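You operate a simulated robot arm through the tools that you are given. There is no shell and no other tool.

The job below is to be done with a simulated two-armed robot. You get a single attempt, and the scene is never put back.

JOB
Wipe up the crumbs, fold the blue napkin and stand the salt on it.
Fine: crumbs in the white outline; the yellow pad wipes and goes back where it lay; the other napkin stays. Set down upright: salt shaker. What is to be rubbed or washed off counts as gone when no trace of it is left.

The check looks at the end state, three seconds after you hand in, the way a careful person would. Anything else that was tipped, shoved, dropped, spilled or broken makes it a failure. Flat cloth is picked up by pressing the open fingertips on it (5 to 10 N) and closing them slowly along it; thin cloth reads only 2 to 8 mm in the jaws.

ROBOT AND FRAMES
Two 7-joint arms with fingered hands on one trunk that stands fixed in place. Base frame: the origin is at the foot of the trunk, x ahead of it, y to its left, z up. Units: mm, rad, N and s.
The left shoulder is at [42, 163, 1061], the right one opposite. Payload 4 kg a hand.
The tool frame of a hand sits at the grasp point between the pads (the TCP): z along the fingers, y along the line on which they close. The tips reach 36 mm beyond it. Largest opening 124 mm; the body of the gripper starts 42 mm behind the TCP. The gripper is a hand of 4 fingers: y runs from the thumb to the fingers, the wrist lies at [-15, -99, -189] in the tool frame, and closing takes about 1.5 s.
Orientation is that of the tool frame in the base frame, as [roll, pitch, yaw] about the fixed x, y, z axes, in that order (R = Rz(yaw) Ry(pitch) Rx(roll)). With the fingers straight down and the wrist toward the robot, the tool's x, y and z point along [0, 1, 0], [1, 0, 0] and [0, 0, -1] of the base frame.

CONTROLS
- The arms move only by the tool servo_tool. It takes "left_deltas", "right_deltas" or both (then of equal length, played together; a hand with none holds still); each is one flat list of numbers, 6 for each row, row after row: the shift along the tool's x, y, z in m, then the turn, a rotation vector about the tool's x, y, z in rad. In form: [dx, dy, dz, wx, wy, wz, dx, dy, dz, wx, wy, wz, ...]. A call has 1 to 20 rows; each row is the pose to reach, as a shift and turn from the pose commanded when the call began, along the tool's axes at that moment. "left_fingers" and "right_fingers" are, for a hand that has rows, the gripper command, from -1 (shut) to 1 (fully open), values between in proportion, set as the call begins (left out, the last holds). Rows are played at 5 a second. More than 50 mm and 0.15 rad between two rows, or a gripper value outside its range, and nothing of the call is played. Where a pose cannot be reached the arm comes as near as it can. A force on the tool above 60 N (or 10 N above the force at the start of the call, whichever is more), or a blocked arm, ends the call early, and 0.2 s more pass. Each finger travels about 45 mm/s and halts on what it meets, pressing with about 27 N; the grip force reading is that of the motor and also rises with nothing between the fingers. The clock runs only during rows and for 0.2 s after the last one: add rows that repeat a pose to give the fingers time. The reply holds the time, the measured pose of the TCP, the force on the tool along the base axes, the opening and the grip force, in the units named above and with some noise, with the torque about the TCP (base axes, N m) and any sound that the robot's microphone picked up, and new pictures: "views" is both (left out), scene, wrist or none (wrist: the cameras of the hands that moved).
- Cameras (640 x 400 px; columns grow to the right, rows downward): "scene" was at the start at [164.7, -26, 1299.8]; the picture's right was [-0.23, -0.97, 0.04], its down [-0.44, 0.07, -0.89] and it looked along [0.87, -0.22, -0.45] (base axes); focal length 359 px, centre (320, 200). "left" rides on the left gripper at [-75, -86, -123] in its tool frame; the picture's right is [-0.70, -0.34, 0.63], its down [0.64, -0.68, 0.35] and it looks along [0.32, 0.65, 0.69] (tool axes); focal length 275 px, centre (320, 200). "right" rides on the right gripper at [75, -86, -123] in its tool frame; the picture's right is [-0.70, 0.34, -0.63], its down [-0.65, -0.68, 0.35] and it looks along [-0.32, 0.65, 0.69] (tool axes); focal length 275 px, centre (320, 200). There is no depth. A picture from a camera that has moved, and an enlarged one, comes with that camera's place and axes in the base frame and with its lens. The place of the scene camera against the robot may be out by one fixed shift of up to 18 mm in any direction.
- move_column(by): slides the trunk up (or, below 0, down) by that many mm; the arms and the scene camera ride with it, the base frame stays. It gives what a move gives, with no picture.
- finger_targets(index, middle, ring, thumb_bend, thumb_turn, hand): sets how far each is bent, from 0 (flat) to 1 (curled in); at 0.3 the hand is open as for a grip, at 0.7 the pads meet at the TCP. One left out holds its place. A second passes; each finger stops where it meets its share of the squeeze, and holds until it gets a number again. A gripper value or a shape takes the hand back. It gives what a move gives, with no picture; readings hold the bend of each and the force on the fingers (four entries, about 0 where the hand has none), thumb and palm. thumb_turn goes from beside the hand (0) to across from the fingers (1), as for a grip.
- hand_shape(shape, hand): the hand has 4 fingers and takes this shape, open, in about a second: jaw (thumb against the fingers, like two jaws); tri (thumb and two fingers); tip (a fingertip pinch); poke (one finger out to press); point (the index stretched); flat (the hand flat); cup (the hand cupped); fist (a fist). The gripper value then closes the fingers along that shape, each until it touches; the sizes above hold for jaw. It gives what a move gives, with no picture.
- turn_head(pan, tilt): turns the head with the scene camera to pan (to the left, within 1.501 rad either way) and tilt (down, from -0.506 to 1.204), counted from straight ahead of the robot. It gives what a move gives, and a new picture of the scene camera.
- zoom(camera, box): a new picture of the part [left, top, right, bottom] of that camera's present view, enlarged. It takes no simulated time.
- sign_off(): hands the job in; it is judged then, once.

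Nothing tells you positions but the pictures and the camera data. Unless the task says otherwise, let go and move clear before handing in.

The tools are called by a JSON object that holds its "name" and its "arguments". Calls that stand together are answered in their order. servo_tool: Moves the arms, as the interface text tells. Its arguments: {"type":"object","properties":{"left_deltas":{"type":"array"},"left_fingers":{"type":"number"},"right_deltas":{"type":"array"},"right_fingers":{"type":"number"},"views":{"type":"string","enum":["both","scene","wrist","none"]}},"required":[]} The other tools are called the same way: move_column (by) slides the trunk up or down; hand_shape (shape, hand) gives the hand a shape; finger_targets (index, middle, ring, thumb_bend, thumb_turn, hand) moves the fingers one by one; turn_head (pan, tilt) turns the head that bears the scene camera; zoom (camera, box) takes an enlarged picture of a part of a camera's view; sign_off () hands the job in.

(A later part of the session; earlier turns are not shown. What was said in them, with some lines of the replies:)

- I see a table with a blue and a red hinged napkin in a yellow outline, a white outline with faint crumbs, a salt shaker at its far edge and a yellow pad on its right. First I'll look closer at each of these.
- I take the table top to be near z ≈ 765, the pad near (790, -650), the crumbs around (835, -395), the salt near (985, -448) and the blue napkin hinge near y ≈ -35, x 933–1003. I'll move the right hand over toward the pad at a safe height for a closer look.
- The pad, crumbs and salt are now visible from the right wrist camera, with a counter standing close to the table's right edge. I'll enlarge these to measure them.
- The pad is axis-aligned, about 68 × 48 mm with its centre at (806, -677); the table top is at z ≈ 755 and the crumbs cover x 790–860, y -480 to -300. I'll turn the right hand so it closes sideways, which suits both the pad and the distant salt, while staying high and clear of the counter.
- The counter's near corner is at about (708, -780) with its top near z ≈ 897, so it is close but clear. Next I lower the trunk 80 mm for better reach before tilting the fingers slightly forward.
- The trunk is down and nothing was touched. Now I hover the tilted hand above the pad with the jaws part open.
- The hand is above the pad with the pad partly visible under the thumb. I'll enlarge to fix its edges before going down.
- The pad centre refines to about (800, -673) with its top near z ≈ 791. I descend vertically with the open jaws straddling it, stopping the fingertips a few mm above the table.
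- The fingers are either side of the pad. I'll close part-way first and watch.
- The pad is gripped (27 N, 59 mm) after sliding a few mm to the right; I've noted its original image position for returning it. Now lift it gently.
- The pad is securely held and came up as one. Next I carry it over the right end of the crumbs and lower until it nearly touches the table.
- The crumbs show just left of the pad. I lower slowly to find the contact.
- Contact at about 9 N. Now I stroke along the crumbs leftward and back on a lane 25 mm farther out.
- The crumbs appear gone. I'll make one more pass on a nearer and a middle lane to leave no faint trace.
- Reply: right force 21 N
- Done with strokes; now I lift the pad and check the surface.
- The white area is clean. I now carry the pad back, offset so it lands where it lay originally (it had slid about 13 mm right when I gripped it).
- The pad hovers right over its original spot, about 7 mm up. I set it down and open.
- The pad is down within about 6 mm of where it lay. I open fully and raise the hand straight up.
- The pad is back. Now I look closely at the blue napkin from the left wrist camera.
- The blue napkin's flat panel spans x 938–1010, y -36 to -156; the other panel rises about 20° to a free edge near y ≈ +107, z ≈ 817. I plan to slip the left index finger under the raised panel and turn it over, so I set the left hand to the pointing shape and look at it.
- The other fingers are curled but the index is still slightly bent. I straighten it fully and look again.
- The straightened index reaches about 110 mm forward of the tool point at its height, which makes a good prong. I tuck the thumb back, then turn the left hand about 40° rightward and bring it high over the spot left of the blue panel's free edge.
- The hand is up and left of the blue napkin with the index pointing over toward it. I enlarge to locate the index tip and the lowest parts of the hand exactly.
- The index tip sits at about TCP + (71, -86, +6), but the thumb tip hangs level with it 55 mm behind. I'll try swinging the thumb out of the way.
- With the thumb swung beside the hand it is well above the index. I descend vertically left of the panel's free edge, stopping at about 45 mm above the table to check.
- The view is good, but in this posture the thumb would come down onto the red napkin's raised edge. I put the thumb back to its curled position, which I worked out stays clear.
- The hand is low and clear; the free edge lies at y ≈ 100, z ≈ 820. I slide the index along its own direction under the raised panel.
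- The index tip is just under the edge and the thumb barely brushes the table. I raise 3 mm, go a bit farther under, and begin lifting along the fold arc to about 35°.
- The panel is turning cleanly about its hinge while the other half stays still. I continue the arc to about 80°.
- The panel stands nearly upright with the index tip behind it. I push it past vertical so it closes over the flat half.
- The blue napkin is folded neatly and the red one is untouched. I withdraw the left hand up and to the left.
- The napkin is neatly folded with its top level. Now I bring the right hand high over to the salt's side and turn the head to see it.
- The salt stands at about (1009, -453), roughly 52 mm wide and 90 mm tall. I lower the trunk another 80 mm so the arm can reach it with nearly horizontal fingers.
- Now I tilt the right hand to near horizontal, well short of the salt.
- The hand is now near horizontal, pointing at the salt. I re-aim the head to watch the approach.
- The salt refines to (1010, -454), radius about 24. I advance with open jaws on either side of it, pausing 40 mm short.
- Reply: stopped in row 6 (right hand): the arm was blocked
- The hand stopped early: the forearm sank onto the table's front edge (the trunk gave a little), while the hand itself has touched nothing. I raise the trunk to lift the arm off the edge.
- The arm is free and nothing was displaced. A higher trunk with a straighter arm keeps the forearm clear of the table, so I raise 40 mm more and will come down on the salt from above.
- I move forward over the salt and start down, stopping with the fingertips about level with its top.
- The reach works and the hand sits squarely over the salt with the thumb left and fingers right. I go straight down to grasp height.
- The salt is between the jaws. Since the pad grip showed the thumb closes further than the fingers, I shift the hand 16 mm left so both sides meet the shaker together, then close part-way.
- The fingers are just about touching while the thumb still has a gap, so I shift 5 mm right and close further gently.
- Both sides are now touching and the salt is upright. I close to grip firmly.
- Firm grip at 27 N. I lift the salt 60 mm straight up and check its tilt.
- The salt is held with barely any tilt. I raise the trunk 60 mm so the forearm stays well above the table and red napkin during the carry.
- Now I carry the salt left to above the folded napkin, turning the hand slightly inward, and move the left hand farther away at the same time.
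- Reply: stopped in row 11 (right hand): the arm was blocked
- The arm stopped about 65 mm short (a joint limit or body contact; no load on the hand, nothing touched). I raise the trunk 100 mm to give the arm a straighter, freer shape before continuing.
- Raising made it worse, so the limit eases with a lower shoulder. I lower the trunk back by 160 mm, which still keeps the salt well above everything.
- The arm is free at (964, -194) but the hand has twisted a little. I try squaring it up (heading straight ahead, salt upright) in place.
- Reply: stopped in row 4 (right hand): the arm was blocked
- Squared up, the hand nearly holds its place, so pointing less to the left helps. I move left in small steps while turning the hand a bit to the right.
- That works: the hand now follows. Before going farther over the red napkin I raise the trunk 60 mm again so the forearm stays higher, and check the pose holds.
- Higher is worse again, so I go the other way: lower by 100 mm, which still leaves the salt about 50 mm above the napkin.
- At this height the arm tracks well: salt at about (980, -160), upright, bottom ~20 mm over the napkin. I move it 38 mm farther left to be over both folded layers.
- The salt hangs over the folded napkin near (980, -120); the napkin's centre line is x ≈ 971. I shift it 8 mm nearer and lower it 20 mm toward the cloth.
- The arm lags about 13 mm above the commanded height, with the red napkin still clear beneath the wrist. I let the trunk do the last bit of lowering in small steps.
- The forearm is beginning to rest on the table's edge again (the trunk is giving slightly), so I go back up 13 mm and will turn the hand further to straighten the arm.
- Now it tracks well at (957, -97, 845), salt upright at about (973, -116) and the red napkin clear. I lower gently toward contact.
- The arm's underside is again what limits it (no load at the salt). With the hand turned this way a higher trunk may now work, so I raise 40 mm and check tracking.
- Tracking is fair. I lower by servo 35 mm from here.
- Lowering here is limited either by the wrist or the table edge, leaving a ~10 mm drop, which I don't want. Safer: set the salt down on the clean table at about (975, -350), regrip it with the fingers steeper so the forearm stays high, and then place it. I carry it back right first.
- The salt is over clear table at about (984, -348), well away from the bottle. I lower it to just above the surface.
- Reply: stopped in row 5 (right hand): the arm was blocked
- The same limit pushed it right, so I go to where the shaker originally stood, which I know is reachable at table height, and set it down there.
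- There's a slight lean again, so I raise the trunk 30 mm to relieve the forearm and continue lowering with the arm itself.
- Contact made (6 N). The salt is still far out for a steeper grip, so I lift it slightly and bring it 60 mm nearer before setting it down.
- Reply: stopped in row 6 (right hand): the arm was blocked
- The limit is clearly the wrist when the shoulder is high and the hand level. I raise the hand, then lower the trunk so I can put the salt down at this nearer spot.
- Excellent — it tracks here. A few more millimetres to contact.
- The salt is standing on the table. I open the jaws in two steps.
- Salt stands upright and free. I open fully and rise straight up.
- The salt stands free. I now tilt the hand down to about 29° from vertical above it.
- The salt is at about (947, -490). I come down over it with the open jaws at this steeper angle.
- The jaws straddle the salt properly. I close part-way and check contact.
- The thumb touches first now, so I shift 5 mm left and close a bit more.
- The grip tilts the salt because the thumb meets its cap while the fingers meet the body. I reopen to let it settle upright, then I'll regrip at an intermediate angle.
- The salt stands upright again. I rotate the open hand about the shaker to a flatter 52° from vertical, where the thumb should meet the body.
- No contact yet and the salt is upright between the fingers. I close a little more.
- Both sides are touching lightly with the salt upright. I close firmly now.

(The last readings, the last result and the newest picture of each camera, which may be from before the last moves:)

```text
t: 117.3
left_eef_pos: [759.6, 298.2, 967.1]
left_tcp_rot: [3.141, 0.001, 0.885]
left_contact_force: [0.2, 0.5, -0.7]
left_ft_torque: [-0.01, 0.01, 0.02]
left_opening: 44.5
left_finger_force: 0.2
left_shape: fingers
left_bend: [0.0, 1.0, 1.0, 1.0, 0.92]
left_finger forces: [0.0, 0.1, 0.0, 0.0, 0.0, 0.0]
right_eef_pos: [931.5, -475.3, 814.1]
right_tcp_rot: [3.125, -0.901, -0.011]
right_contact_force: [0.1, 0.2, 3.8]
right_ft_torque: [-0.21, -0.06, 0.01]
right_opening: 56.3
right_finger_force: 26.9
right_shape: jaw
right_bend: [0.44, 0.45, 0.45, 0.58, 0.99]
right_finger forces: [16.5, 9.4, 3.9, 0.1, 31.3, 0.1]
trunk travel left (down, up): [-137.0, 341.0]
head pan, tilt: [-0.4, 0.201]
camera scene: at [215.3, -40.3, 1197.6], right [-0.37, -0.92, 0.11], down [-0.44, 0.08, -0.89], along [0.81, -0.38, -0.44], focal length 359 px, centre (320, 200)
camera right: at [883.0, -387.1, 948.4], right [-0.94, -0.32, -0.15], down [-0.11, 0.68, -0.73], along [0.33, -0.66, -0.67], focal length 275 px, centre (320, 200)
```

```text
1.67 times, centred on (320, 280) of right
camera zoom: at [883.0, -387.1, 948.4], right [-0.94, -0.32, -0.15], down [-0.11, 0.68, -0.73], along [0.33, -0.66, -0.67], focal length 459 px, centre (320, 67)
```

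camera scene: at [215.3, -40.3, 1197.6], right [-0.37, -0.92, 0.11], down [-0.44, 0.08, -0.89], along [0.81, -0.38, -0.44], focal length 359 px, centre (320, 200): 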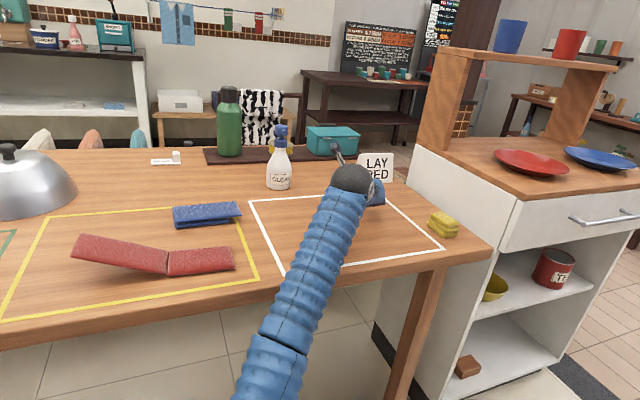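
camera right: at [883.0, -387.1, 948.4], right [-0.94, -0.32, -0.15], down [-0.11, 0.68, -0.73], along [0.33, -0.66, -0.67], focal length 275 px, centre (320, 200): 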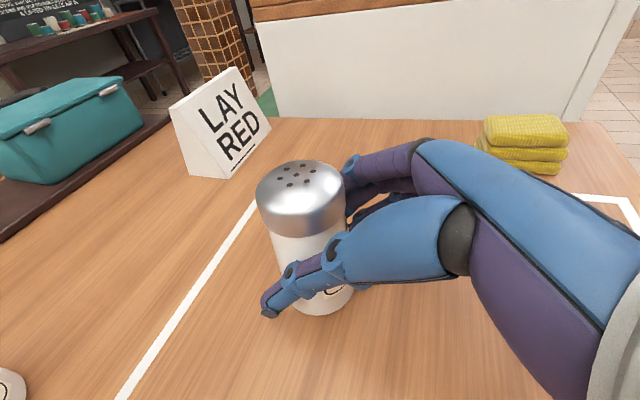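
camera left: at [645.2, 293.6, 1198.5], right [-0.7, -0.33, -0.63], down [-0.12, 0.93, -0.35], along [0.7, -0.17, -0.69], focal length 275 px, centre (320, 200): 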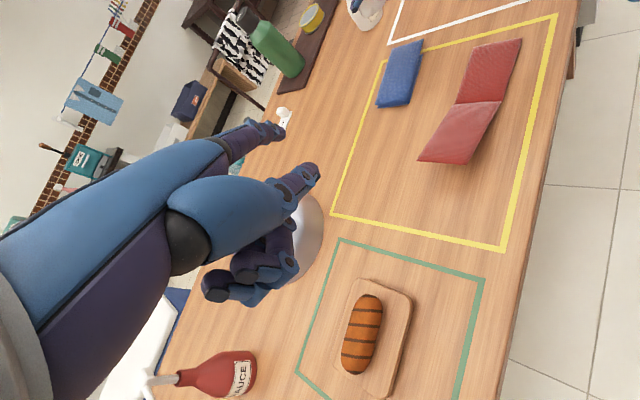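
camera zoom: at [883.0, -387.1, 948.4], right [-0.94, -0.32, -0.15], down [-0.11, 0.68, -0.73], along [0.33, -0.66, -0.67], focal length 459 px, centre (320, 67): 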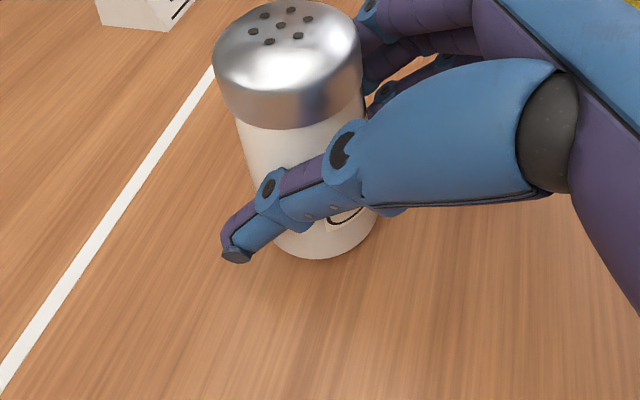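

The salt is held with only a slight lean (~3°), which I'll take out with the wrist. I lift it 70 mm and apply that correction.

{"name": "servo_tool", "arguments": {"right_deltas": [0.008, 0, -0.0062, 0, 0, 0, 0.02, 0, -0.0155, 0, 0, 0, 0.035, 0, -0.0275, -0.012, -0.009, -0.015, 0.0548, 0, -0.0435, -0.024, -0.017, -0.03, 0.0548, 0, -0.0435, -0.036, -0.026, -0.045, 0.0548, 0, -0.0435, -0.036, -0.026, -0.045]}}

{"name": "zoom", "arguments": {"camera": "right", "box": [180, 160, 460, 400]}}

{"name": "zoom", "arguments": {"camera": "scene", "box": [310, 90, 440, 200]}}

```text
t: 118.7
left_eef_pos: [759.2, 295.8, 965.4]
left_tcp_rot: [3.142, 0.001, 0.886]
left_contact_force: [0.1, 0.1, -0.5]
left_ft_torque: [-0.01, 0.01, -0.03]
left_opening: 44.4
left_finger_force: 0.0
left_shape: fingers
left_bend: [0.0, 1.0, 1.0, 1.0, 0.92]
left_finger forces: [0.0, 0.1, 0.1, 0.0, 0.0, 0.1]
right_eef_pos: [930.9, -475.4, 883.5]
right_tcp_rot: [3.04, -0.87, 0.055]
right_contact_force: [0.1, 1.2, -1.6]
right_ft_torque: [0.02, 0.0, -0.03]
right_opening: 56.2
right_finger_force: 26.8
right_shape: jaw
right_bend: [0.44, 0.45, 0.45, 0.58, 0.99]
right_finger forces: [16.7, 9.2, 3.5, 0.0, 30.9, 0.0]
trunk travel left (down, up): [-137.0, 341.0]
head pan, tilt: [-0.4, 0.201]
camera scene: at [215.6, -40.6, 1197.4], right [-0.37, -0.92, 0.11], down [-0.44, 0.08, -0.89], along [0.81, -0.38, -0.44], focal length 359 px, centre (320, 200)
camera right: at [887.4, -379.7, 1013.3], right [-0.94, -0.32, -0.1], down [-0.13, 0.64, -0.76], along [0.31, -0.7, -0.64], focal length 275 px, centre (320, 200)
```

scene: 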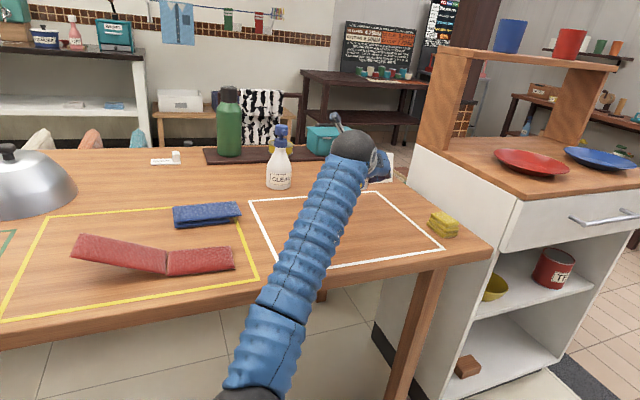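
right: 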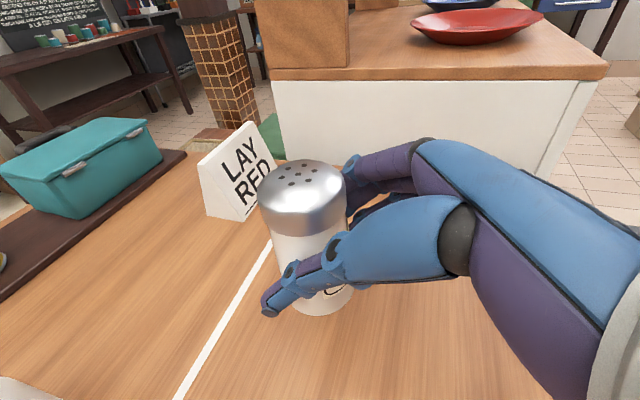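

```text
1.67 times, centred on (320, 280) of right
camera zoom: at [887.4, -379.7, 1013.3], right [-0.94, -0.32, -0.1], down [-0.13, 0.64, -0.76], along [0.31, -0.7, -0.64], focal length 459 px, centre (320, 67)
```

zoom: 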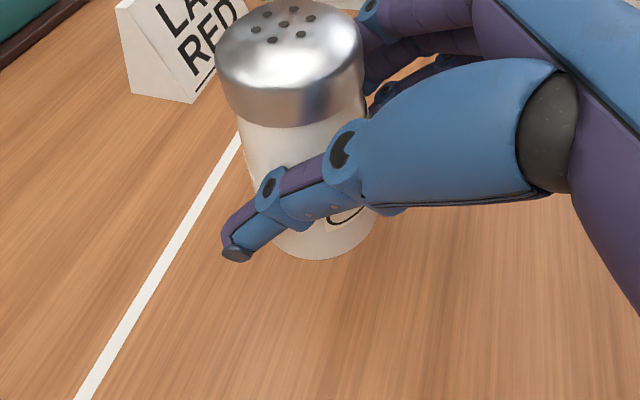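

```text
3.64 times, centred on (375, 145) of scene
camera zoom: at [215.6, -40.6, 1197.4], right [-0.37, -0.92, 0.11], down [-0.44, 0.08, -0.89], along [0.81, -0.38, -0.44], focal length 1306 px, centre (120, 400)
```

zoom: 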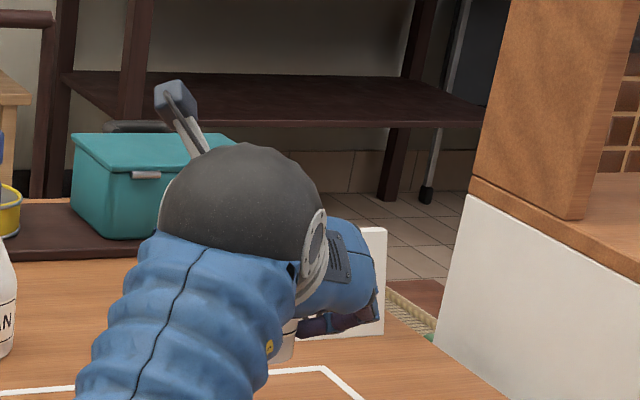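

The salt now hangs plumb. I carry it left at this height to above the folded napkin.

{"name": "servo_tool", "arguments": {"right_deltas": [0.0026, -0.0311, -0.0001, -0.0096, -0.0008, 0.008, 0.0051, -0.0622, -0.0003, -0.0191, -0.0016, 0.016, 0.0077, -0.0933, -0.0004, -0.0287, -0.0025, 0.0241, 0.0102, -0.1244, -0.0005, -0.0382, -0.0033, 0.0321, 0.0128, -0.1555, -0.0006, -0.0478, -0.0041, 0.0401, 0.0153, -0.1866, -0.0008, -0.0573, -0.0049, 0.0481, 0.0179, -0.2176, -0.0009, -0.0669, -0.0057, 0.0561, 0.0204, -0.2487, -0.001, -0.0764, -0.0065, 0.0641, 0.023, -0.2798, -0.0011, -0.086, -0.0074, 0.0722, 0.0255, -0.3109, -0.0013, -0.0955, -0.0082, 0.0802, 0.0281, -0.342, -0.0014, -0.1051, -0.009, 0.0882, 0.0306, -0.3731, -0.0015, -0.1146, -0.0098, 0.0962, 0.0306, -0.3731, -0.0015, -0.1146, -0.0098, 0.0962]}}

{"name": "turn_head", "arguments": {"pan": 0.05, "tilt": 0.35}}

{"name": "zoom", "arguments": {"camera": "right", "box": [180, 160, 460, 400]}}

```text
t: 121.5
left_eef_pos: [759.1, 296.9, 966.0]
left_tcp_rot: [-3.141, 0.0, 0.886]
left_contact_force: [-0.2, 0.0, 0.2]
left_ft_torque: [-0.01, 0.04, 0.0]
left_opening: 44.5
left_finger_force: 0.0
left_shape: fingers
left_bend: [0.0, 1.0, 1.0, 1.0, 0.92]
left_finger forces: [0.0, 0.0, 0.1, 0.1, 0.0, 0.0]
right_eef_pos: [956.7, -103.0, 881.6]
right_tcp_rot: [3.034, -0.872, -0.093]
right_contact_force: [-0.1, -0.4, -1.1]
right_ft_torque: [0.03, 0.05, -0.02]
right_opening: 55.9
right_finger_force: 26.9
right_shape: jaw
right_bend: [0.44, 0.45, 0.45, 0.58, 0.99]
right_finger forces: [16.7, 9.1, 3.5, 0.0, 30.7, 0.0]
trunk travel left (down, up): [-137.0, 341.0]
head pan, tilt: [-0.4, 0.201]
camera scene: at [215.7, -40.4, 1197.4], right [-0.37, -0.92, 0.11], down [-0.44, 0.08, -0.89], along [0.81, -0.38, -0.44], focal length 359 px, centre (320, 200)
camera right: at [928.0, -1.0, 1012.9], right [-0.98, -0.18, -0.1], down [-0.04, 0.65, -0.76], along [0.2, -0.74, -0.64], focal length 275 px, centre (320, 200)
```

scene: 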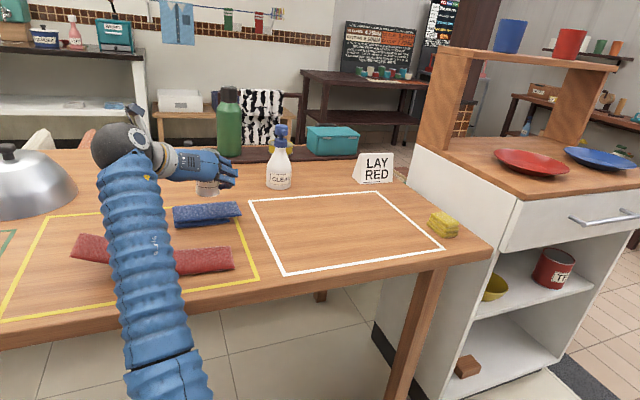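
right: 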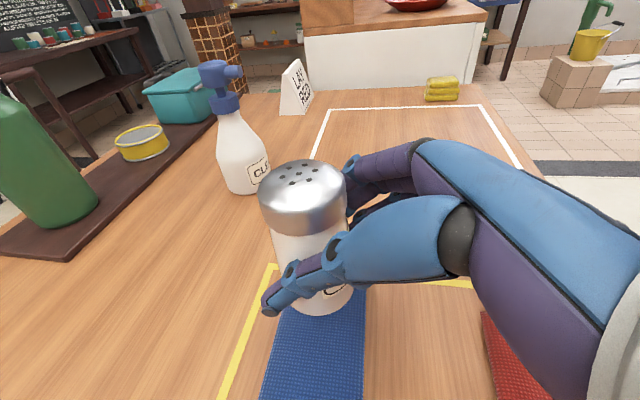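

```text
t: 122.4
left_eef_pos: [759.4, 296.8, 966.5]
left_tcp_rot: [-3.141, 0.0, 0.884]
left_contact_force: [0.9, -1.1, 0.1]
left_ft_torque: [0.01, -0.02, 0.01]
left_opening: 44.4
left_finger_force: 0.0
left_shape: fingers
left_bend: [0.0, 1.0, 1.0, 1.0, 0.92]
left_finger forces: [0.0, 0.0, 0.0, 0.0, 0.0, 0.1]
right_eef_pos: [957.4, -101.9, 883.0]
right_tcp_rot: [3.039, -0.871, -0.096]
right_contact_force: [0.9, 0.0, -1.4]
right_ft_torque: [-0.01, 0.04, 0.0]
right_opening: 56.0
right_finger_force: 27.1
right_shape: jaw
right_bend: [0.44, 0.45, 0.45, 0.58, 0.99]
right_finger forces: [16.7, 9.1, 3.4, 0.1, 30.7, 0.0]
trunk travel left (down, up): [-137.0, 341.0]
head pan, tilt: [0.051, 0.351]
camera scene: at [218.8, 0.5, 1182.0], right [0.05, -1.0, -0.01], down [-0.59, -0.02, -0.81], along [0.81, 0.05, -0.59], focal length 359 px, centre (320, 200)
```

scene: 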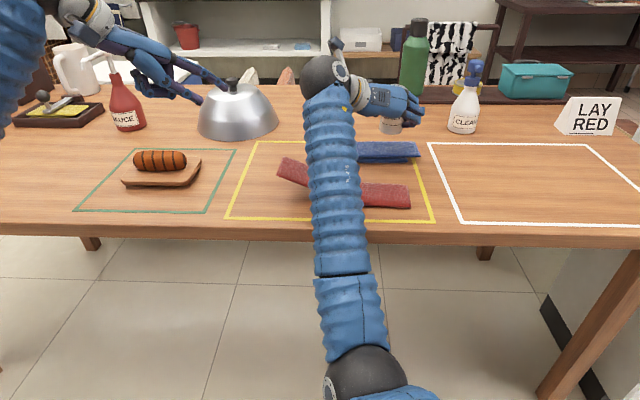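

```text
1.67 times, centred on (320, 280) of right
camera zoom: at [927.9, -1.2, 1013.0], right [-0.98, -0.18, -0.1], down [-0.04, 0.65, -0.76], along [0.2, -0.74, -0.64], focal length 459 px, centre (320, 67)
```

zoom: 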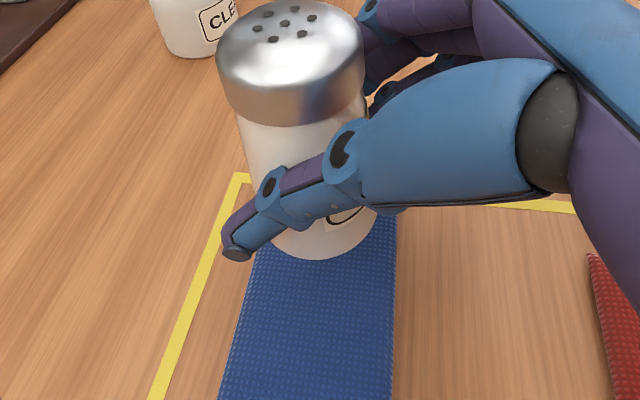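

Now it tracks exactly: salt above (972, -116), centred on the napkin (x 932–1009). I lower 44 mm to just above the cloth.

{"name": "servo_tool", "arguments": {"right_deltas": [-0.0084, -0.0007, 0.007, 0, 0, 0, -0.0168, -0.0014, 0.0141, 0, 0, 0, -0.0252, -0.0022, 0.0211, 0, 0, 0, -0.0336, -0.0029, 0.0282, 0, 0, 0, -0.0336, -0.0029, 0.0282, 0, 0, 0]}}

{"name": "zoom", "arguments": {"camera": "right", "box": [180, 160, 460, 400]}}

{"name": "zoom", "arguments": {"camera": "scene", "box": [260, 60, 440, 220]}}

```text
t: 123.6
left_eef_pos: [759.3, 296.5, 966.9]
left_tcp_rot: [3.141, 0.001, 0.886]
left_contact_force: [0.8, -0.3, -0.6]
left_ft_torque: [0.02, -0.02, -0.03]
left_opening: 44.8
left_finger_force: 0.0
left_shape: fingers
left_bend: [0.0, 1.0, 1.0, 1.0, 0.92]
left_finger forces: [0.0, 0.1, 0.0, 0.0, 0.0, 0.0]
right_eef_pos: [959.2, -100.2, 839.2]
right_tcp_rot: [3.037, -0.871, -0.094]
right_contact_force: [-0.3, 0.5, -1.1]
right_ft_torque: [0.02, 0.01, 0.0]
right_opening: 55.9
right_finger_force: 27.1
right_shape: jaw
right_bend: [0.44, 0.45, 0.45, 0.58, 0.99]
right_finger forces: [16.4, 9.2, 3.3, 0.0, 30.8, 0.1]
trunk travel left (down, up): [-137.0, 341.0]
head pan, tilt: [0.051, 0.351]
camera scene: at [218.7, 0.5, 1182.0], right [0.05, -1.0, -0.01], down [-0.59, -0.02, -0.81], along [0.81, 0.05, -0.59], focal length 359 px, centre (320, 200)
camera right: at [928.6, -0.6, 968.5], right [-0.98, -0.18, -0.1], down [-0.04, 0.65, -0.76], along [0.2, -0.74, -0.64], focal length 275 px, centre (320, 200)
```

scene: 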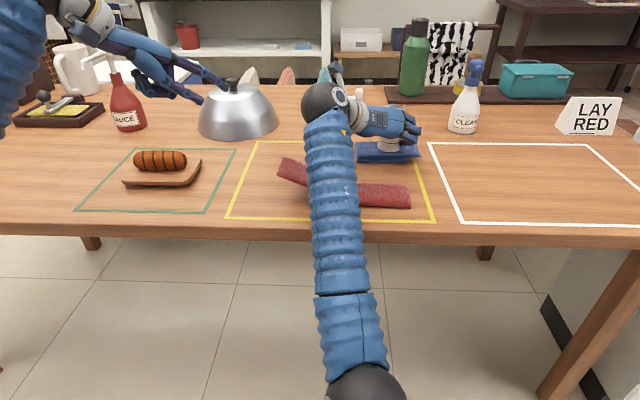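
right: 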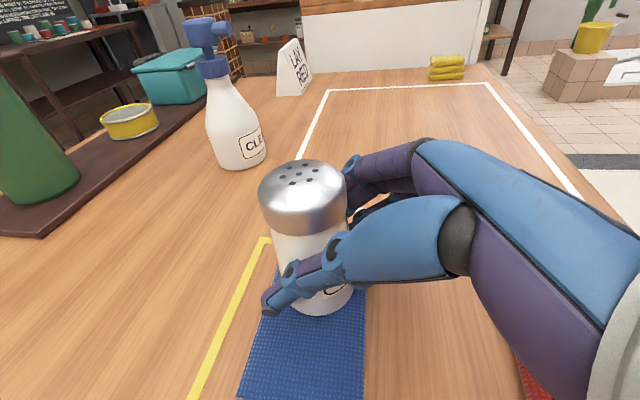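

```text
1.67 times, centred on (320, 280) of right
camera zoom: at [928.6, -0.6, 968.5], right [-0.98, -0.18, -0.1], down [-0.04, 0.65, -0.76], along [0.2, -0.74, -0.64], focal length 459 px, centre (320, 67)
```

zoom: 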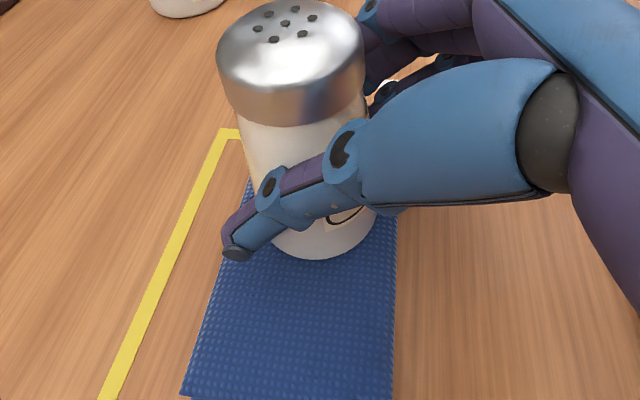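

```text
2.50 times, centred on (350, 140) of scene
camera zoom: at [218.7, 0.5, 1182.0], right [0.05, -1.0, -0.01], down [-0.59, -0.02, -0.81], along [0.81, 0.05, -0.59], focal length 898 px, centre (245, 350)
```

zoom: 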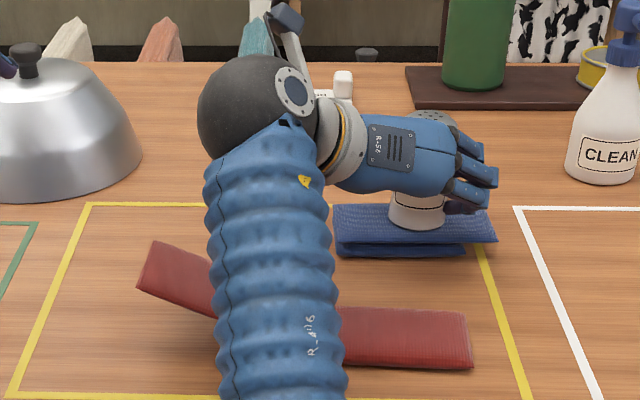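

The salt is right above the cloth and upright. I lower slowly to contact.

{"name": "servo_tool", "arguments": {"right_deltas": [-0.0015, -0.0001, 0.0013, 0, 0, 0, -0.003, -0.0002, 0.0026, 0, 0, 0, -0.0046, -0.0004, 0.0038, 0, 0, 0, -0.0046, -0.0004, 0.0038, 0, 0, 0], "views": "none"}}

```text
t: 124.6
left_eef_pos: [758.9, 297.3, 967.2]
left_tcp_rot: [3.139, 0.0, 0.885]
left_contact_force: [1.1, -0.7, -0.6]
left_ft_torque: [0.0, -0.02, -0.02]
left_opening: 44.6
left_finger_force: 0.1
left_shape: fingers
left_bend: [0.0, 1.0, 1.0, 1.0, 0.92]
left_finger forces: [0.0, 0.0, 0.1, 0.1, 0.1, 0.1]
right_eef_pos: [958.7, -99.7, 836.7]
right_tcp_rot: [3.037, -0.873, -0.094]
right_contact_force: [-1.7, -0.2, 11.2]
right_ft_torque: [-0.36, -0.11, -0.08]
right_opening: 56.1
right_finger_force: 26.9
right_shape: jaw
right_bend: [0.44, 0.45, 0.45, 0.58, 0.99]
right_finger forces: [16.1, 9.8, 3.9, 0.1, 31.5, 0.1]
trunk travel left (down, up): [-137.0, 341.0]
head pan, tilt: [0.051, 0.351]
```

Contact at 11 N. I ease up 2 mm and open the jaws gently.

{"name": "servo_tool", "arguments": {"right_deltas": [0.0015, 0, -0.0013, 0, 0, 0, 0.0015, 0, -0.0013, 0, 0, 0], "views": "none"}}

{"name": "servo_tool", "arguments": {"right_deltas": [0, 0, 0, 0, 0, 0, 0, 0, 0, 0, 0, 0, 0, 0, 0, 0, 0, 0, 0, 0, 0, 0, 0, 0], "right_fingers": 0.12}}

{"name": "zoom", "arguments": {"camera": "right", "box": [180, 160, 460, 400]}}

{"name": "zoom", "arguments": {"camera": "scene", "box": [260, 60, 440, 220]}}

```text
t: 125.2
left_eef_pos: [759.6, 296.2, 967.2]
left_tcp_rot: [-3.141, 0.0, 0.887]
left_contact_force: [-0.2, -0.9, 0.5]
left_ft_torque: [0.0, 0.02, 0.02]
left_opening: 44.4
left_finger_force: 0.1
left_shape: fingers
left_bend: [0.0, 1.0, 1.0, 1.0, 0.92]
left_finger forces: [0.0, 0.0, 0.1, 0.0, 0.0, 0.1]
right_eef_pos: [958.6, -100.7, 835.1]
right_tcp_rot: [3.037, -0.87, -0.095]
right_contact_force: [-0.4, -1.9, 9.2]
right_ft_torque: [-0.37, -0.11, -0.06]
right_opening: 56.2
right_finger_force: 27.3
right_shape: jaw
right_bend: [0.44, 0.45, 0.45, 0.58, 0.99]
right_finger forces: [16.3, 10.0, 3.7, 0.1, 31.1, 0.0]
trunk travel left (down, up): [-137.0, 341.0]
head pan, tilt: [0.051, 0.351]
```

```text
t: 126.2
left_eef_pos: [759.6, 297.0, 967.0]
left_tcp_rot: [-3.141, 0.001, 0.886]
left_contact_force: [0.6, 0.1, -0.2]
left_ft_torque: [0.02, -0.05, 0.0]
left_opening: 44.7
left_finger_force: 0.0
left_shape: fingers
left_bend: [0.0, 1.0, 1.0, 1.0, 0.92]
left_finger forces: [0.0, 0.1, 0.0, 0.0, 0.0, 0.0]
right_eef_pos: [959.2, -100.5, 835.0]
right_tcp_rot: [3.038, -0.873, -0.095]
right_contact_force: [0.5, -0.2, 0.0]
right_ft_torque: [0.0, 0.02, 0.0]
right_opening: 69.1
right_finger_force: 0.0
right_shape: jaw
right_bend: [0.39, 0.43, 0.42, 0.54, 0.99]
right_finger forces: [0.1, 0.0, 0.1, 0.1, 0.0, 0.0]
trunk travel left (down, up): [-137.0, 341.0]
head pan, tilt: [0.051, 0.351]
camera scene: at [218.7, 0.6, 1181.9], right [0.05, -1.0, -0.01], down [-0.59, -0.02, -0.81], along [0.81, 0.05, -0.59], focal length 359 px, centre (320, 200)
camera right: at [929.1, 0.0, 964.8], right [-0.98, -0.18, -0.1], down [-0.04, 0.65, -0.76], along [0.2, -0.74, -0.64], focal length 275 px, centre (320, 200)
```

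scene: 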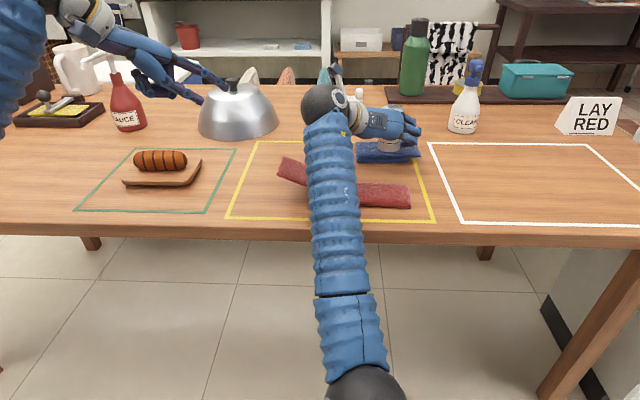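
right: 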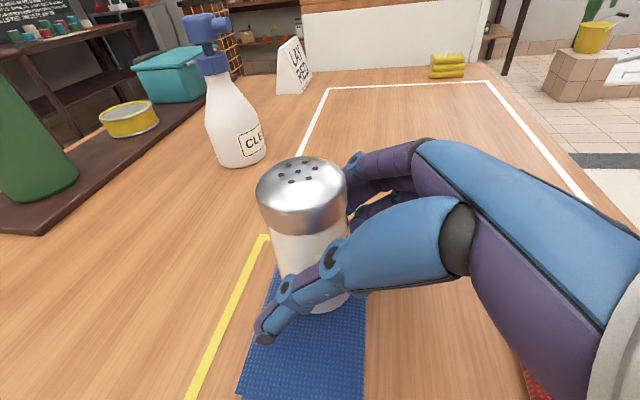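

```text
1.67 times, centred on (320, 280) of right
camera zoom: at [929.1, 0.0, 964.8], right [-0.98, -0.18, -0.1], down [-0.04, 0.65, -0.76], along [0.2, -0.74, -0.64], focal length 459 px, centre (320, 67)
```

zoom: 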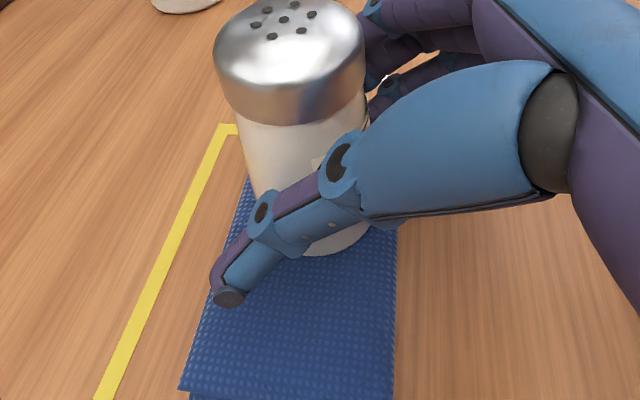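

```text
2.50 times, centred on (350, 140) of scene
camera zoom: at [218.7, 0.6, 1181.9], right [0.05, -1.0, -0.01], down [-0.59, -0.02, -0.81], along [0.81, 0.05, -0.59], focal length 898 px, centre (245, 350)
```

zoom: 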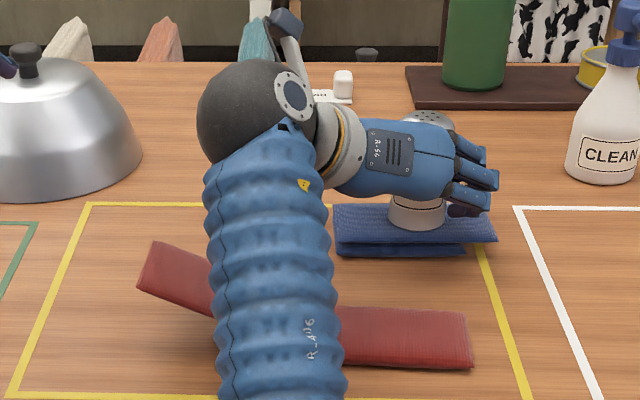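

The salt stands upright on the folded napkin, released. I open fully and rise straight up.

{"name": "servo_tool", "arguments": {"right_deltas": [0, 0, 0, 0, 0, 0, 0, 0, 0, 0, 0, 0, 0, 0, 0, 0, 0, 0, 0, 0, 0, 0, 0, 0, 0, 0, 0, 0, 0, 0, 0.0115, 0.001, -0.0096, 0, 0, 0, 0.03, 0.0026, -0.0252, 0, 0, 0, 0.053, 0.0045, -0.0445, 0, 0, 0, 0.08, 0.0068, -0.067, 0, 0, 0, 0.11, 0.0094, -0.092, 0, 0, 0], "right_fingers": 1}}

{"name": "zoom", "arguments": {"camera": "right", "box": [140, 160, 460, 400]}}

{"name": "zoom", "arguments": {"camera": "scene", "box": [260, 60, 440, 220]}}

```text
t: 128.4
left_eef_pos: [760.1, 296.5, 968.1]
left_tcp_rot: [-3.141, 0.0, 0.886]
left_contact_force: [-0.7, -0.9, 0.1]
left_ft_torque: [0.03, -0.02, 0.01]
left_opening: 44.4
left_finger_force: 0.0
left_shape: fingers
left_bend: [0.0, 1.0, 1.0, 1.0, 0.92]
left_finger forces: [0.0, 0.0, 0.1, 0.1, 0.0, 0.0]
right_eef_pos: [956.8, -101.6, 982.5]
right_tcp_rot: [3.038, -0.873, -0.094]
right_contact_force: [0.5, 0.3, 0.2]
right_ft_torque: [-0.01, 0.02, 0.04]
right_opening: 123.5
right_finger_force: 0.0
right_shape: jaw
right_bend: [0.3, 0.3, 0.3, 0.3, 0.98]
right_finger forces: [0.1, 0.0, 0.0, 0.0, 0.0, 0.0]
trunk travel left (down, up): [-137.0, 341.0]
head pan, tilt: [0.051, 0.351]
camera scene: at [218.0, 0.5, 1182.3], right [0.05, -1.0, -0.01], down [-0.59, -0.02, -0.81], along [0.81, 0.05, -0.59], focal length 359 px, centre (320, 200)
camera right: at [928.1, -0.3, 1111.7], right [-0.98, -0.18, -0.1], down [-0.04, 0.65, -0.76], along [0.2, -0.74, -0.64], focal length 275 px, centre (320, 200)
```

scene: 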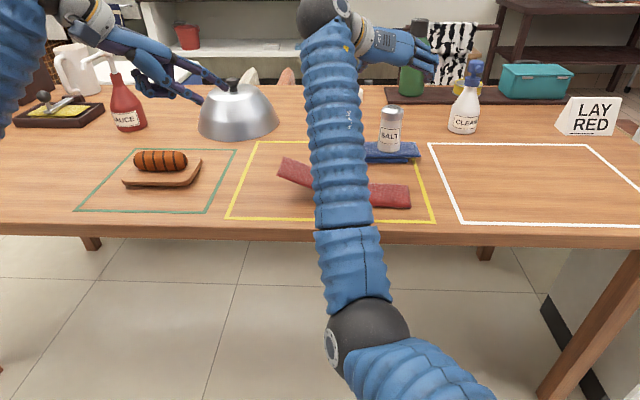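
right: 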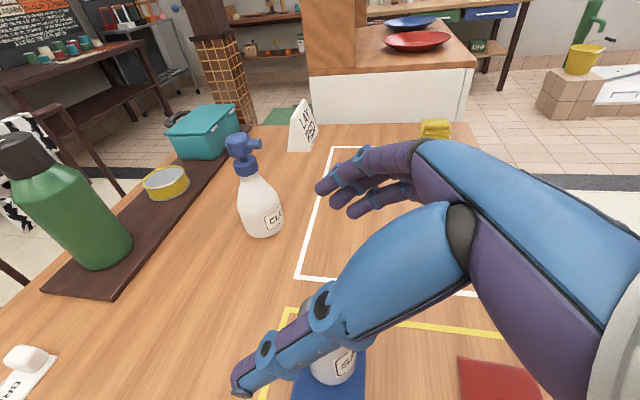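

```text
1.67 times, centred on (300, 280) of right
camera zoom: at [928.1, -0.3, 1111.7], right [-0.98, -0.18, -0.1], down [-0.04, 0.65, -0.76], along [0.2, -0.74, -0.64], focal length 459 px, centre (353, 67)
```

zoom: 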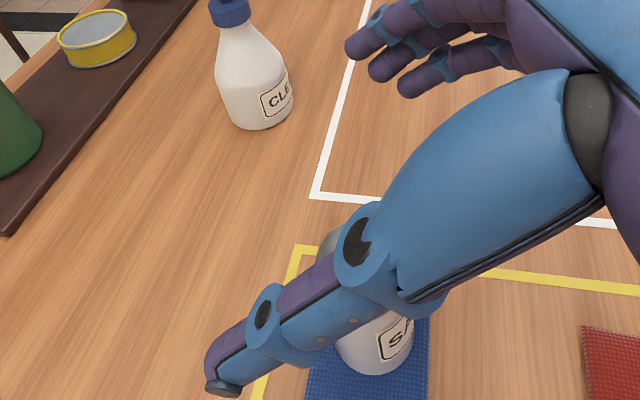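

```text
2.50 times, centred on (350, 140) of scene
camera zoom: at [218.0, 0.5, 1182.3], right [0.05, -1.0, -0.01], down [-0.59, -0.02, -0.81], along [0.81, 0.05, -0.59], focal length 898 px, centre (245, 350)
```

zoom: 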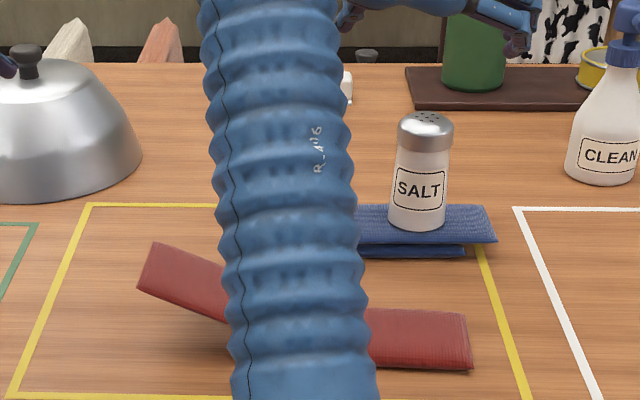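

The salt stands upright, well on the folded napkin. I raise the trunk and pull the right arm away to the right.

{"name": "move_column", "arguments": {"by": 60}}

{"name": "servo_tool", "arguments": {"right_deltas": [0, 0.04, 0, 0, 0, 0, 0, 0.08, 0, 0, 0, 0, 0, 0.12, 0, 0, 0, 0, -0.01, 0.16, -0.01, 0, -0.05, 0, -0.02, 0.2, -0.02, 0, -0.1, 0, -0.035, 0.235, -0.035, 0, -0.15, 0, -0.05, 0.27, -0.05, 0, -0.2, 0, -0.065, 0.305, -0.065, 0, -0.25, 0, -0.08, 0.34, -0.08, 0, -0.3, 0, -0.09, 0.36, -0.1, 0, -0.3, 0]}}

{"name": "turn_head", "arguments": {"pan": -0.232, "tilt": 0.312}}

```text
t: 129.4
left_eef_pos: [761.7, 296.4, 1024.7]
left_tcp_rot: [-3.139, 0.001, 0.885]
left_contact_force: [0.2, -0.5, -0.1]
left_ft_torque: [-0.01, 0.03, 0.02]
left_opening: 44.5
left_finger_force: 0.0
left_shape: fingers
left_bend: [0.0, 1.0, 1.0, 1.0, 0.92]
left_finger forces: [0.1, 0.0, 0.1, 0.1, 0.0, 0.1]
right_eef_pos: [959.3, -100.2, 1036.1]
right_tcp_rot: [3.035, -0.867, -0.091]
right_contact_force: [0.7, 0.5, -0.2]
right_ft_torque: [-0.02, 0.02, -0.02]
right_opening: 123.5
right_finger_force: 0.1
right_shape: jaw
right_bend: [0.3, 0.3, 0.3, 0.3, 0.98]
right_finger forces: [0.0, 0.0, 0.1, 0.0, 0.0, 0.0]
trunk travel left (down, up): [-197.0, 281.0]
head pan, tilt: [0.051, 0.351]
```

```text
t: 131.6
left_eef_pos: [759.2, 296.9, 1025.9]
left_tcp_rot: [3.14, 0.0, 0.885]
left_contact_force: [1.4, -0.7, 0.1]
left_ft_torque: [0.01, 0.02, 0.01]
left_opening: 44.7
left_finger_force: 0.0
left_shape: fingers
left_bend: [0.0, 1.0, 1.0, 1.0, 0.92]
left_finger forces: [0.1, 0.0, 0.1, 0.0, 0.1, 0.0]
right_eef_pos: [762.2, -431.6, 1058.6]
right_tcp_rot: [3.062, -0.572, -0.13]
right_contact_force: [-0.3, 0.2, -1.1]
right_ft_torque: [0.04, -0.05, -0.01]
right_opening: 124.2
right_finger_force: 0.0
right_shape: jaw
right_bend: [0.3, 0.3, 0.3, 0.3, 0.98]
right_finger forces: [0.1, 0.1, 0.0, 0.0, 0.0, 0.0]
trunk travel left (down, up): [-197.0, 281.0]
head pan, tilt: [0.051, 0.351]
camera scene: at [181.3, 0.6, 1261.4], right [0.05, -1.0, -0.01], down [-0.51, -0.02, -0.86], along [0.86, 0.05, -0.51], focal length 359 px, centre (320, 200)
camera right: at [775.3, -337.7, 1196.4], right [-0.97, -0.16, 0.18], down [-0.24, 0.69, -0.68], along [-0.01, -0.71, -0.71], focal length 275 px, centre (320, 200)
```

scene: 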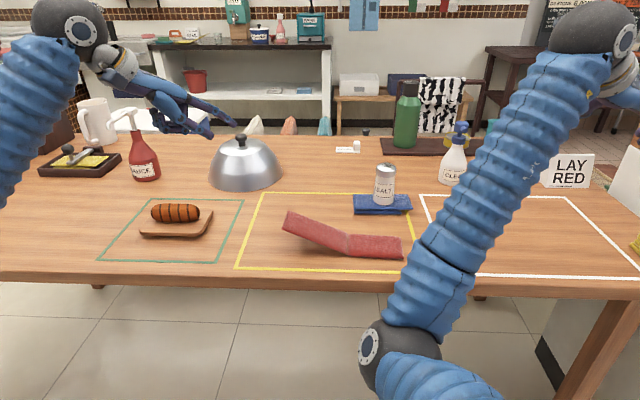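
right: 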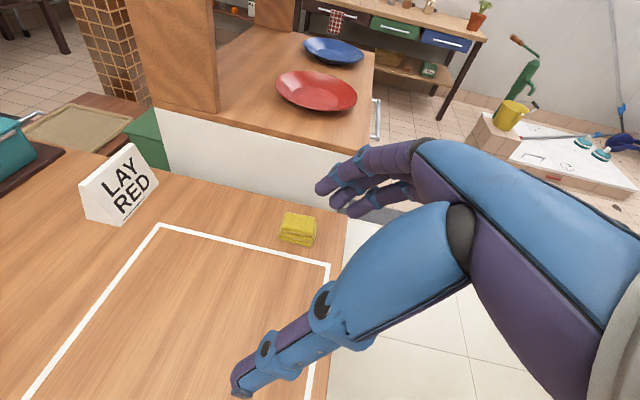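

```text
t: 132.4
left_eef_pos: [759.5, 295.6, 1026.0]
left_tcp_rot: [-3.141, 0.0, 0.887]
left_contact_force: [0.1, -0.1, 0.5]
left_ft_torque: [0.02, -0.01, -0.02]
left_opening: 44.6
left_finger_force: 0.0
left_shape: fingers
left_bend: [0.0, 1.0, 1.0, 1.0, 0.92]
left_finger forces: [0.1, 0.0, 0.0, 0.1, 0.1, 0.0]
right_eef_pos: [762.5, -433.3, 1058.8]
right_tcp_rot: [3.064, -0.572, -0.131]
right_contact_force: [0.4, 0.3, -0.3]
right_ft_torque: [-0.01, 0.01, 0.03]
right_opening: 123.6
right_finger_force: 0.0
right_shape: jaw
right_bend: [0.3, 0.3, 0.3, 0.3, 0.98]
right_finger forces: [0.0, 0.0, 0.2, 0.1, 0.1, 0.0]
trunk travel left (down, up): [-197.0, 281.0]
head pan, tilt: [-0.232, 0.312]
camera scene: at [180.2, -25.6, 1265.3], right [-0.23, -0.97, 0.04], down [-0.47, 0.07, -0.88], along [0.85, -0.22, -0.48], focal length 359 px, centre (320, 200)
```

scene: 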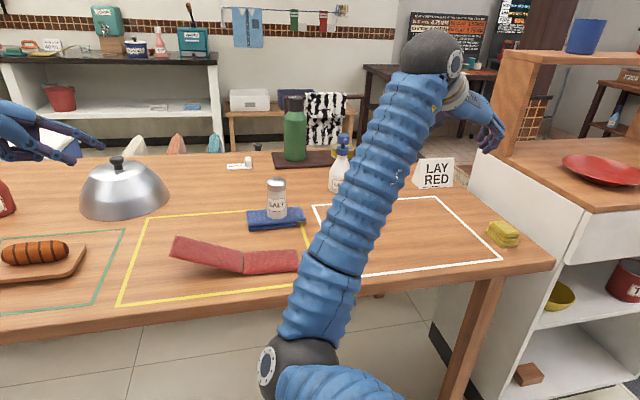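

Everything stands as wanted. I check the wiped area, the pad and the salt/napkin closely before handing in.

{"name": "zoom", "arguments": {"camera": "right", "box": [0, 180, 360, 400]}}

{"name": "zoom", "arguments": {"camera": "scene", "box": [150, 150, 340, 310]}}

{"name": "servo_tool", "arguments": {"right_deltas": [-0.03, 0.03, -0.02, 0, 0, 0, -0.06, 0.06, -0.04, 0, 0, 0, -0.09, 0.09, -0.06, 0, 0, 0, -0.12, 0.11, -0.08, 0, 0, 0, -0.15, 0.12, -0.1, 0, 0, 0, -0.18, 0.13, -0.12, 0, 0, 0]}}

```text
1.78 times, centred on (180, 290) of right
camera zoom: at [775.8, -337.8, 1196.0], right [-0.97, -0.16, 0.18], down [-0.24, 0.69, -0.68], along [-0.01, -0.71, -0.71], focal length 489 px, centre (569, 40)
```

zoom: 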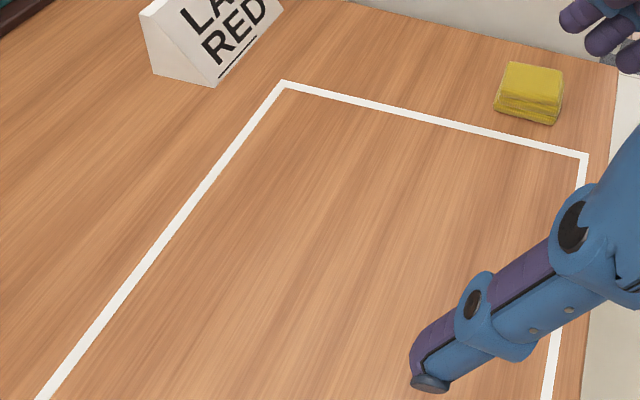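

```text
2.50 times, centred on (245, 230) of scene
camera zoom: at [180.2, -25.6, 1265.3], right [-0.23, -0.97, 0.04], down [-0.47, 0.07, -0.88], along [0.85, -0.22, -0.48], focal length 898 px, centre (508, 125)
```

zoom: 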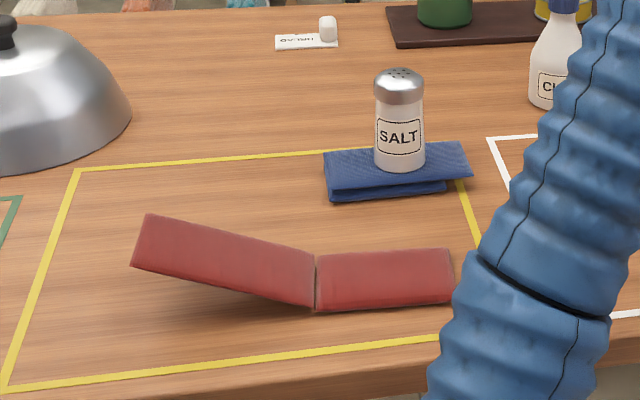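

```text
t: 133.8
left_eef_pos: [758.6, 296.8, 1027.4]
left_tcp_rot: [-3.141, 0.0, 0.884]
left_contact_force: [-0.1, 0.2, 0.0]
left_ft_torque: [0.01, 0.01, -0.01]
left_opening: 44.5
left_finger_force: 0.0
left_shape: fingers
left_bend: [0.0, 1.0, 1.0, 1.0, 0.92]
left_finger forces: [0.1, 0.1, 0.1, 0.1, 0.0, 0.0]
right_eef_pos: [527.1, -522.2, 1070.0]
right_tcp_rot: [3.062, -0.572, -0.128]
right_contact_force: [-1.1, 0.1, 0.5]
right_ft_torque: [-0.02, 0.01, 0.01]
right_opening: 123.8
right_finger_force: 0.0
right_shape: jaw
right_bend: [0.3, 0.3, 0.3, 0.3, 0.98]
right_finger forces: [0.0, 0.0, 0.0, 0.1, 0.0, 0.0]
trunk travel left (down, up): [-197.0, 281.0]
head pan, tilt: [-0.232, 0.312]
camera scene: at [179.7, -25.7, 1265.4], right [-0.23, -0.97, 0.04], down [-0.47, 0.07, -0.88], along [0.85, -0.22, -0.48], focal length 359 px, centre (320, 200)
camera right: at [540.3, -428.7, 1207.9], right [-0.97, -0.16, 0.18], down [-0.24, 0.69, -0.68], along [-0.01, -0.71, -0.71], focal length 275 px, centre (320, 200)
```

scene: 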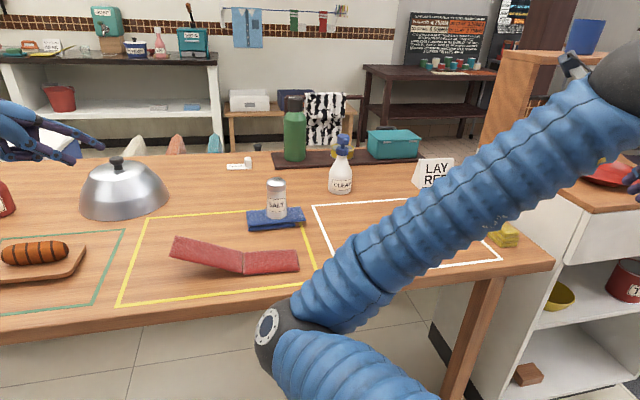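
right: 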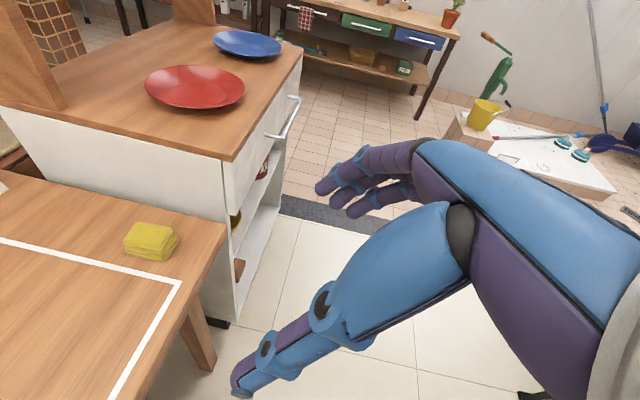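

The white area is clean, the pad is back in its place, and the red napkin and everything else stand where they were. The salt stands upright on the folded blue napkin and both hands are clear, so I hand in.

{"name": "sign_off", "arguments": {}}

```text
The job is handed in.
```

I finished all three parts of the job and handed it in. The last pictures before hand-in showed everything in place, but I haven't seen the check's result.

- **Crumbs:** I wiped inside the white outline with the yellow pad, and no trace showed afterwards. The pad is back within about 6 mm of where it lay.
- **Blue napkin:** It is folded over on itself. The panels are unequal, so the top layer overhangs the bottom one by about 30 mm on the right and reaches just past the yellow line.
- **Salt:** It stands upright on the folded napkin, over both layers. The first carry fell about 10 mm short of the cloth, so I set the salt down on the clean table, regripped it and carried it over again.
- **Everything else:** The red napkin and the other items look undisturbed. The right forearm rested on the table's front edge a few times, but nothing was knocked or moved. I ignored the "LAY RED" sign, since your job named the blue napkin.
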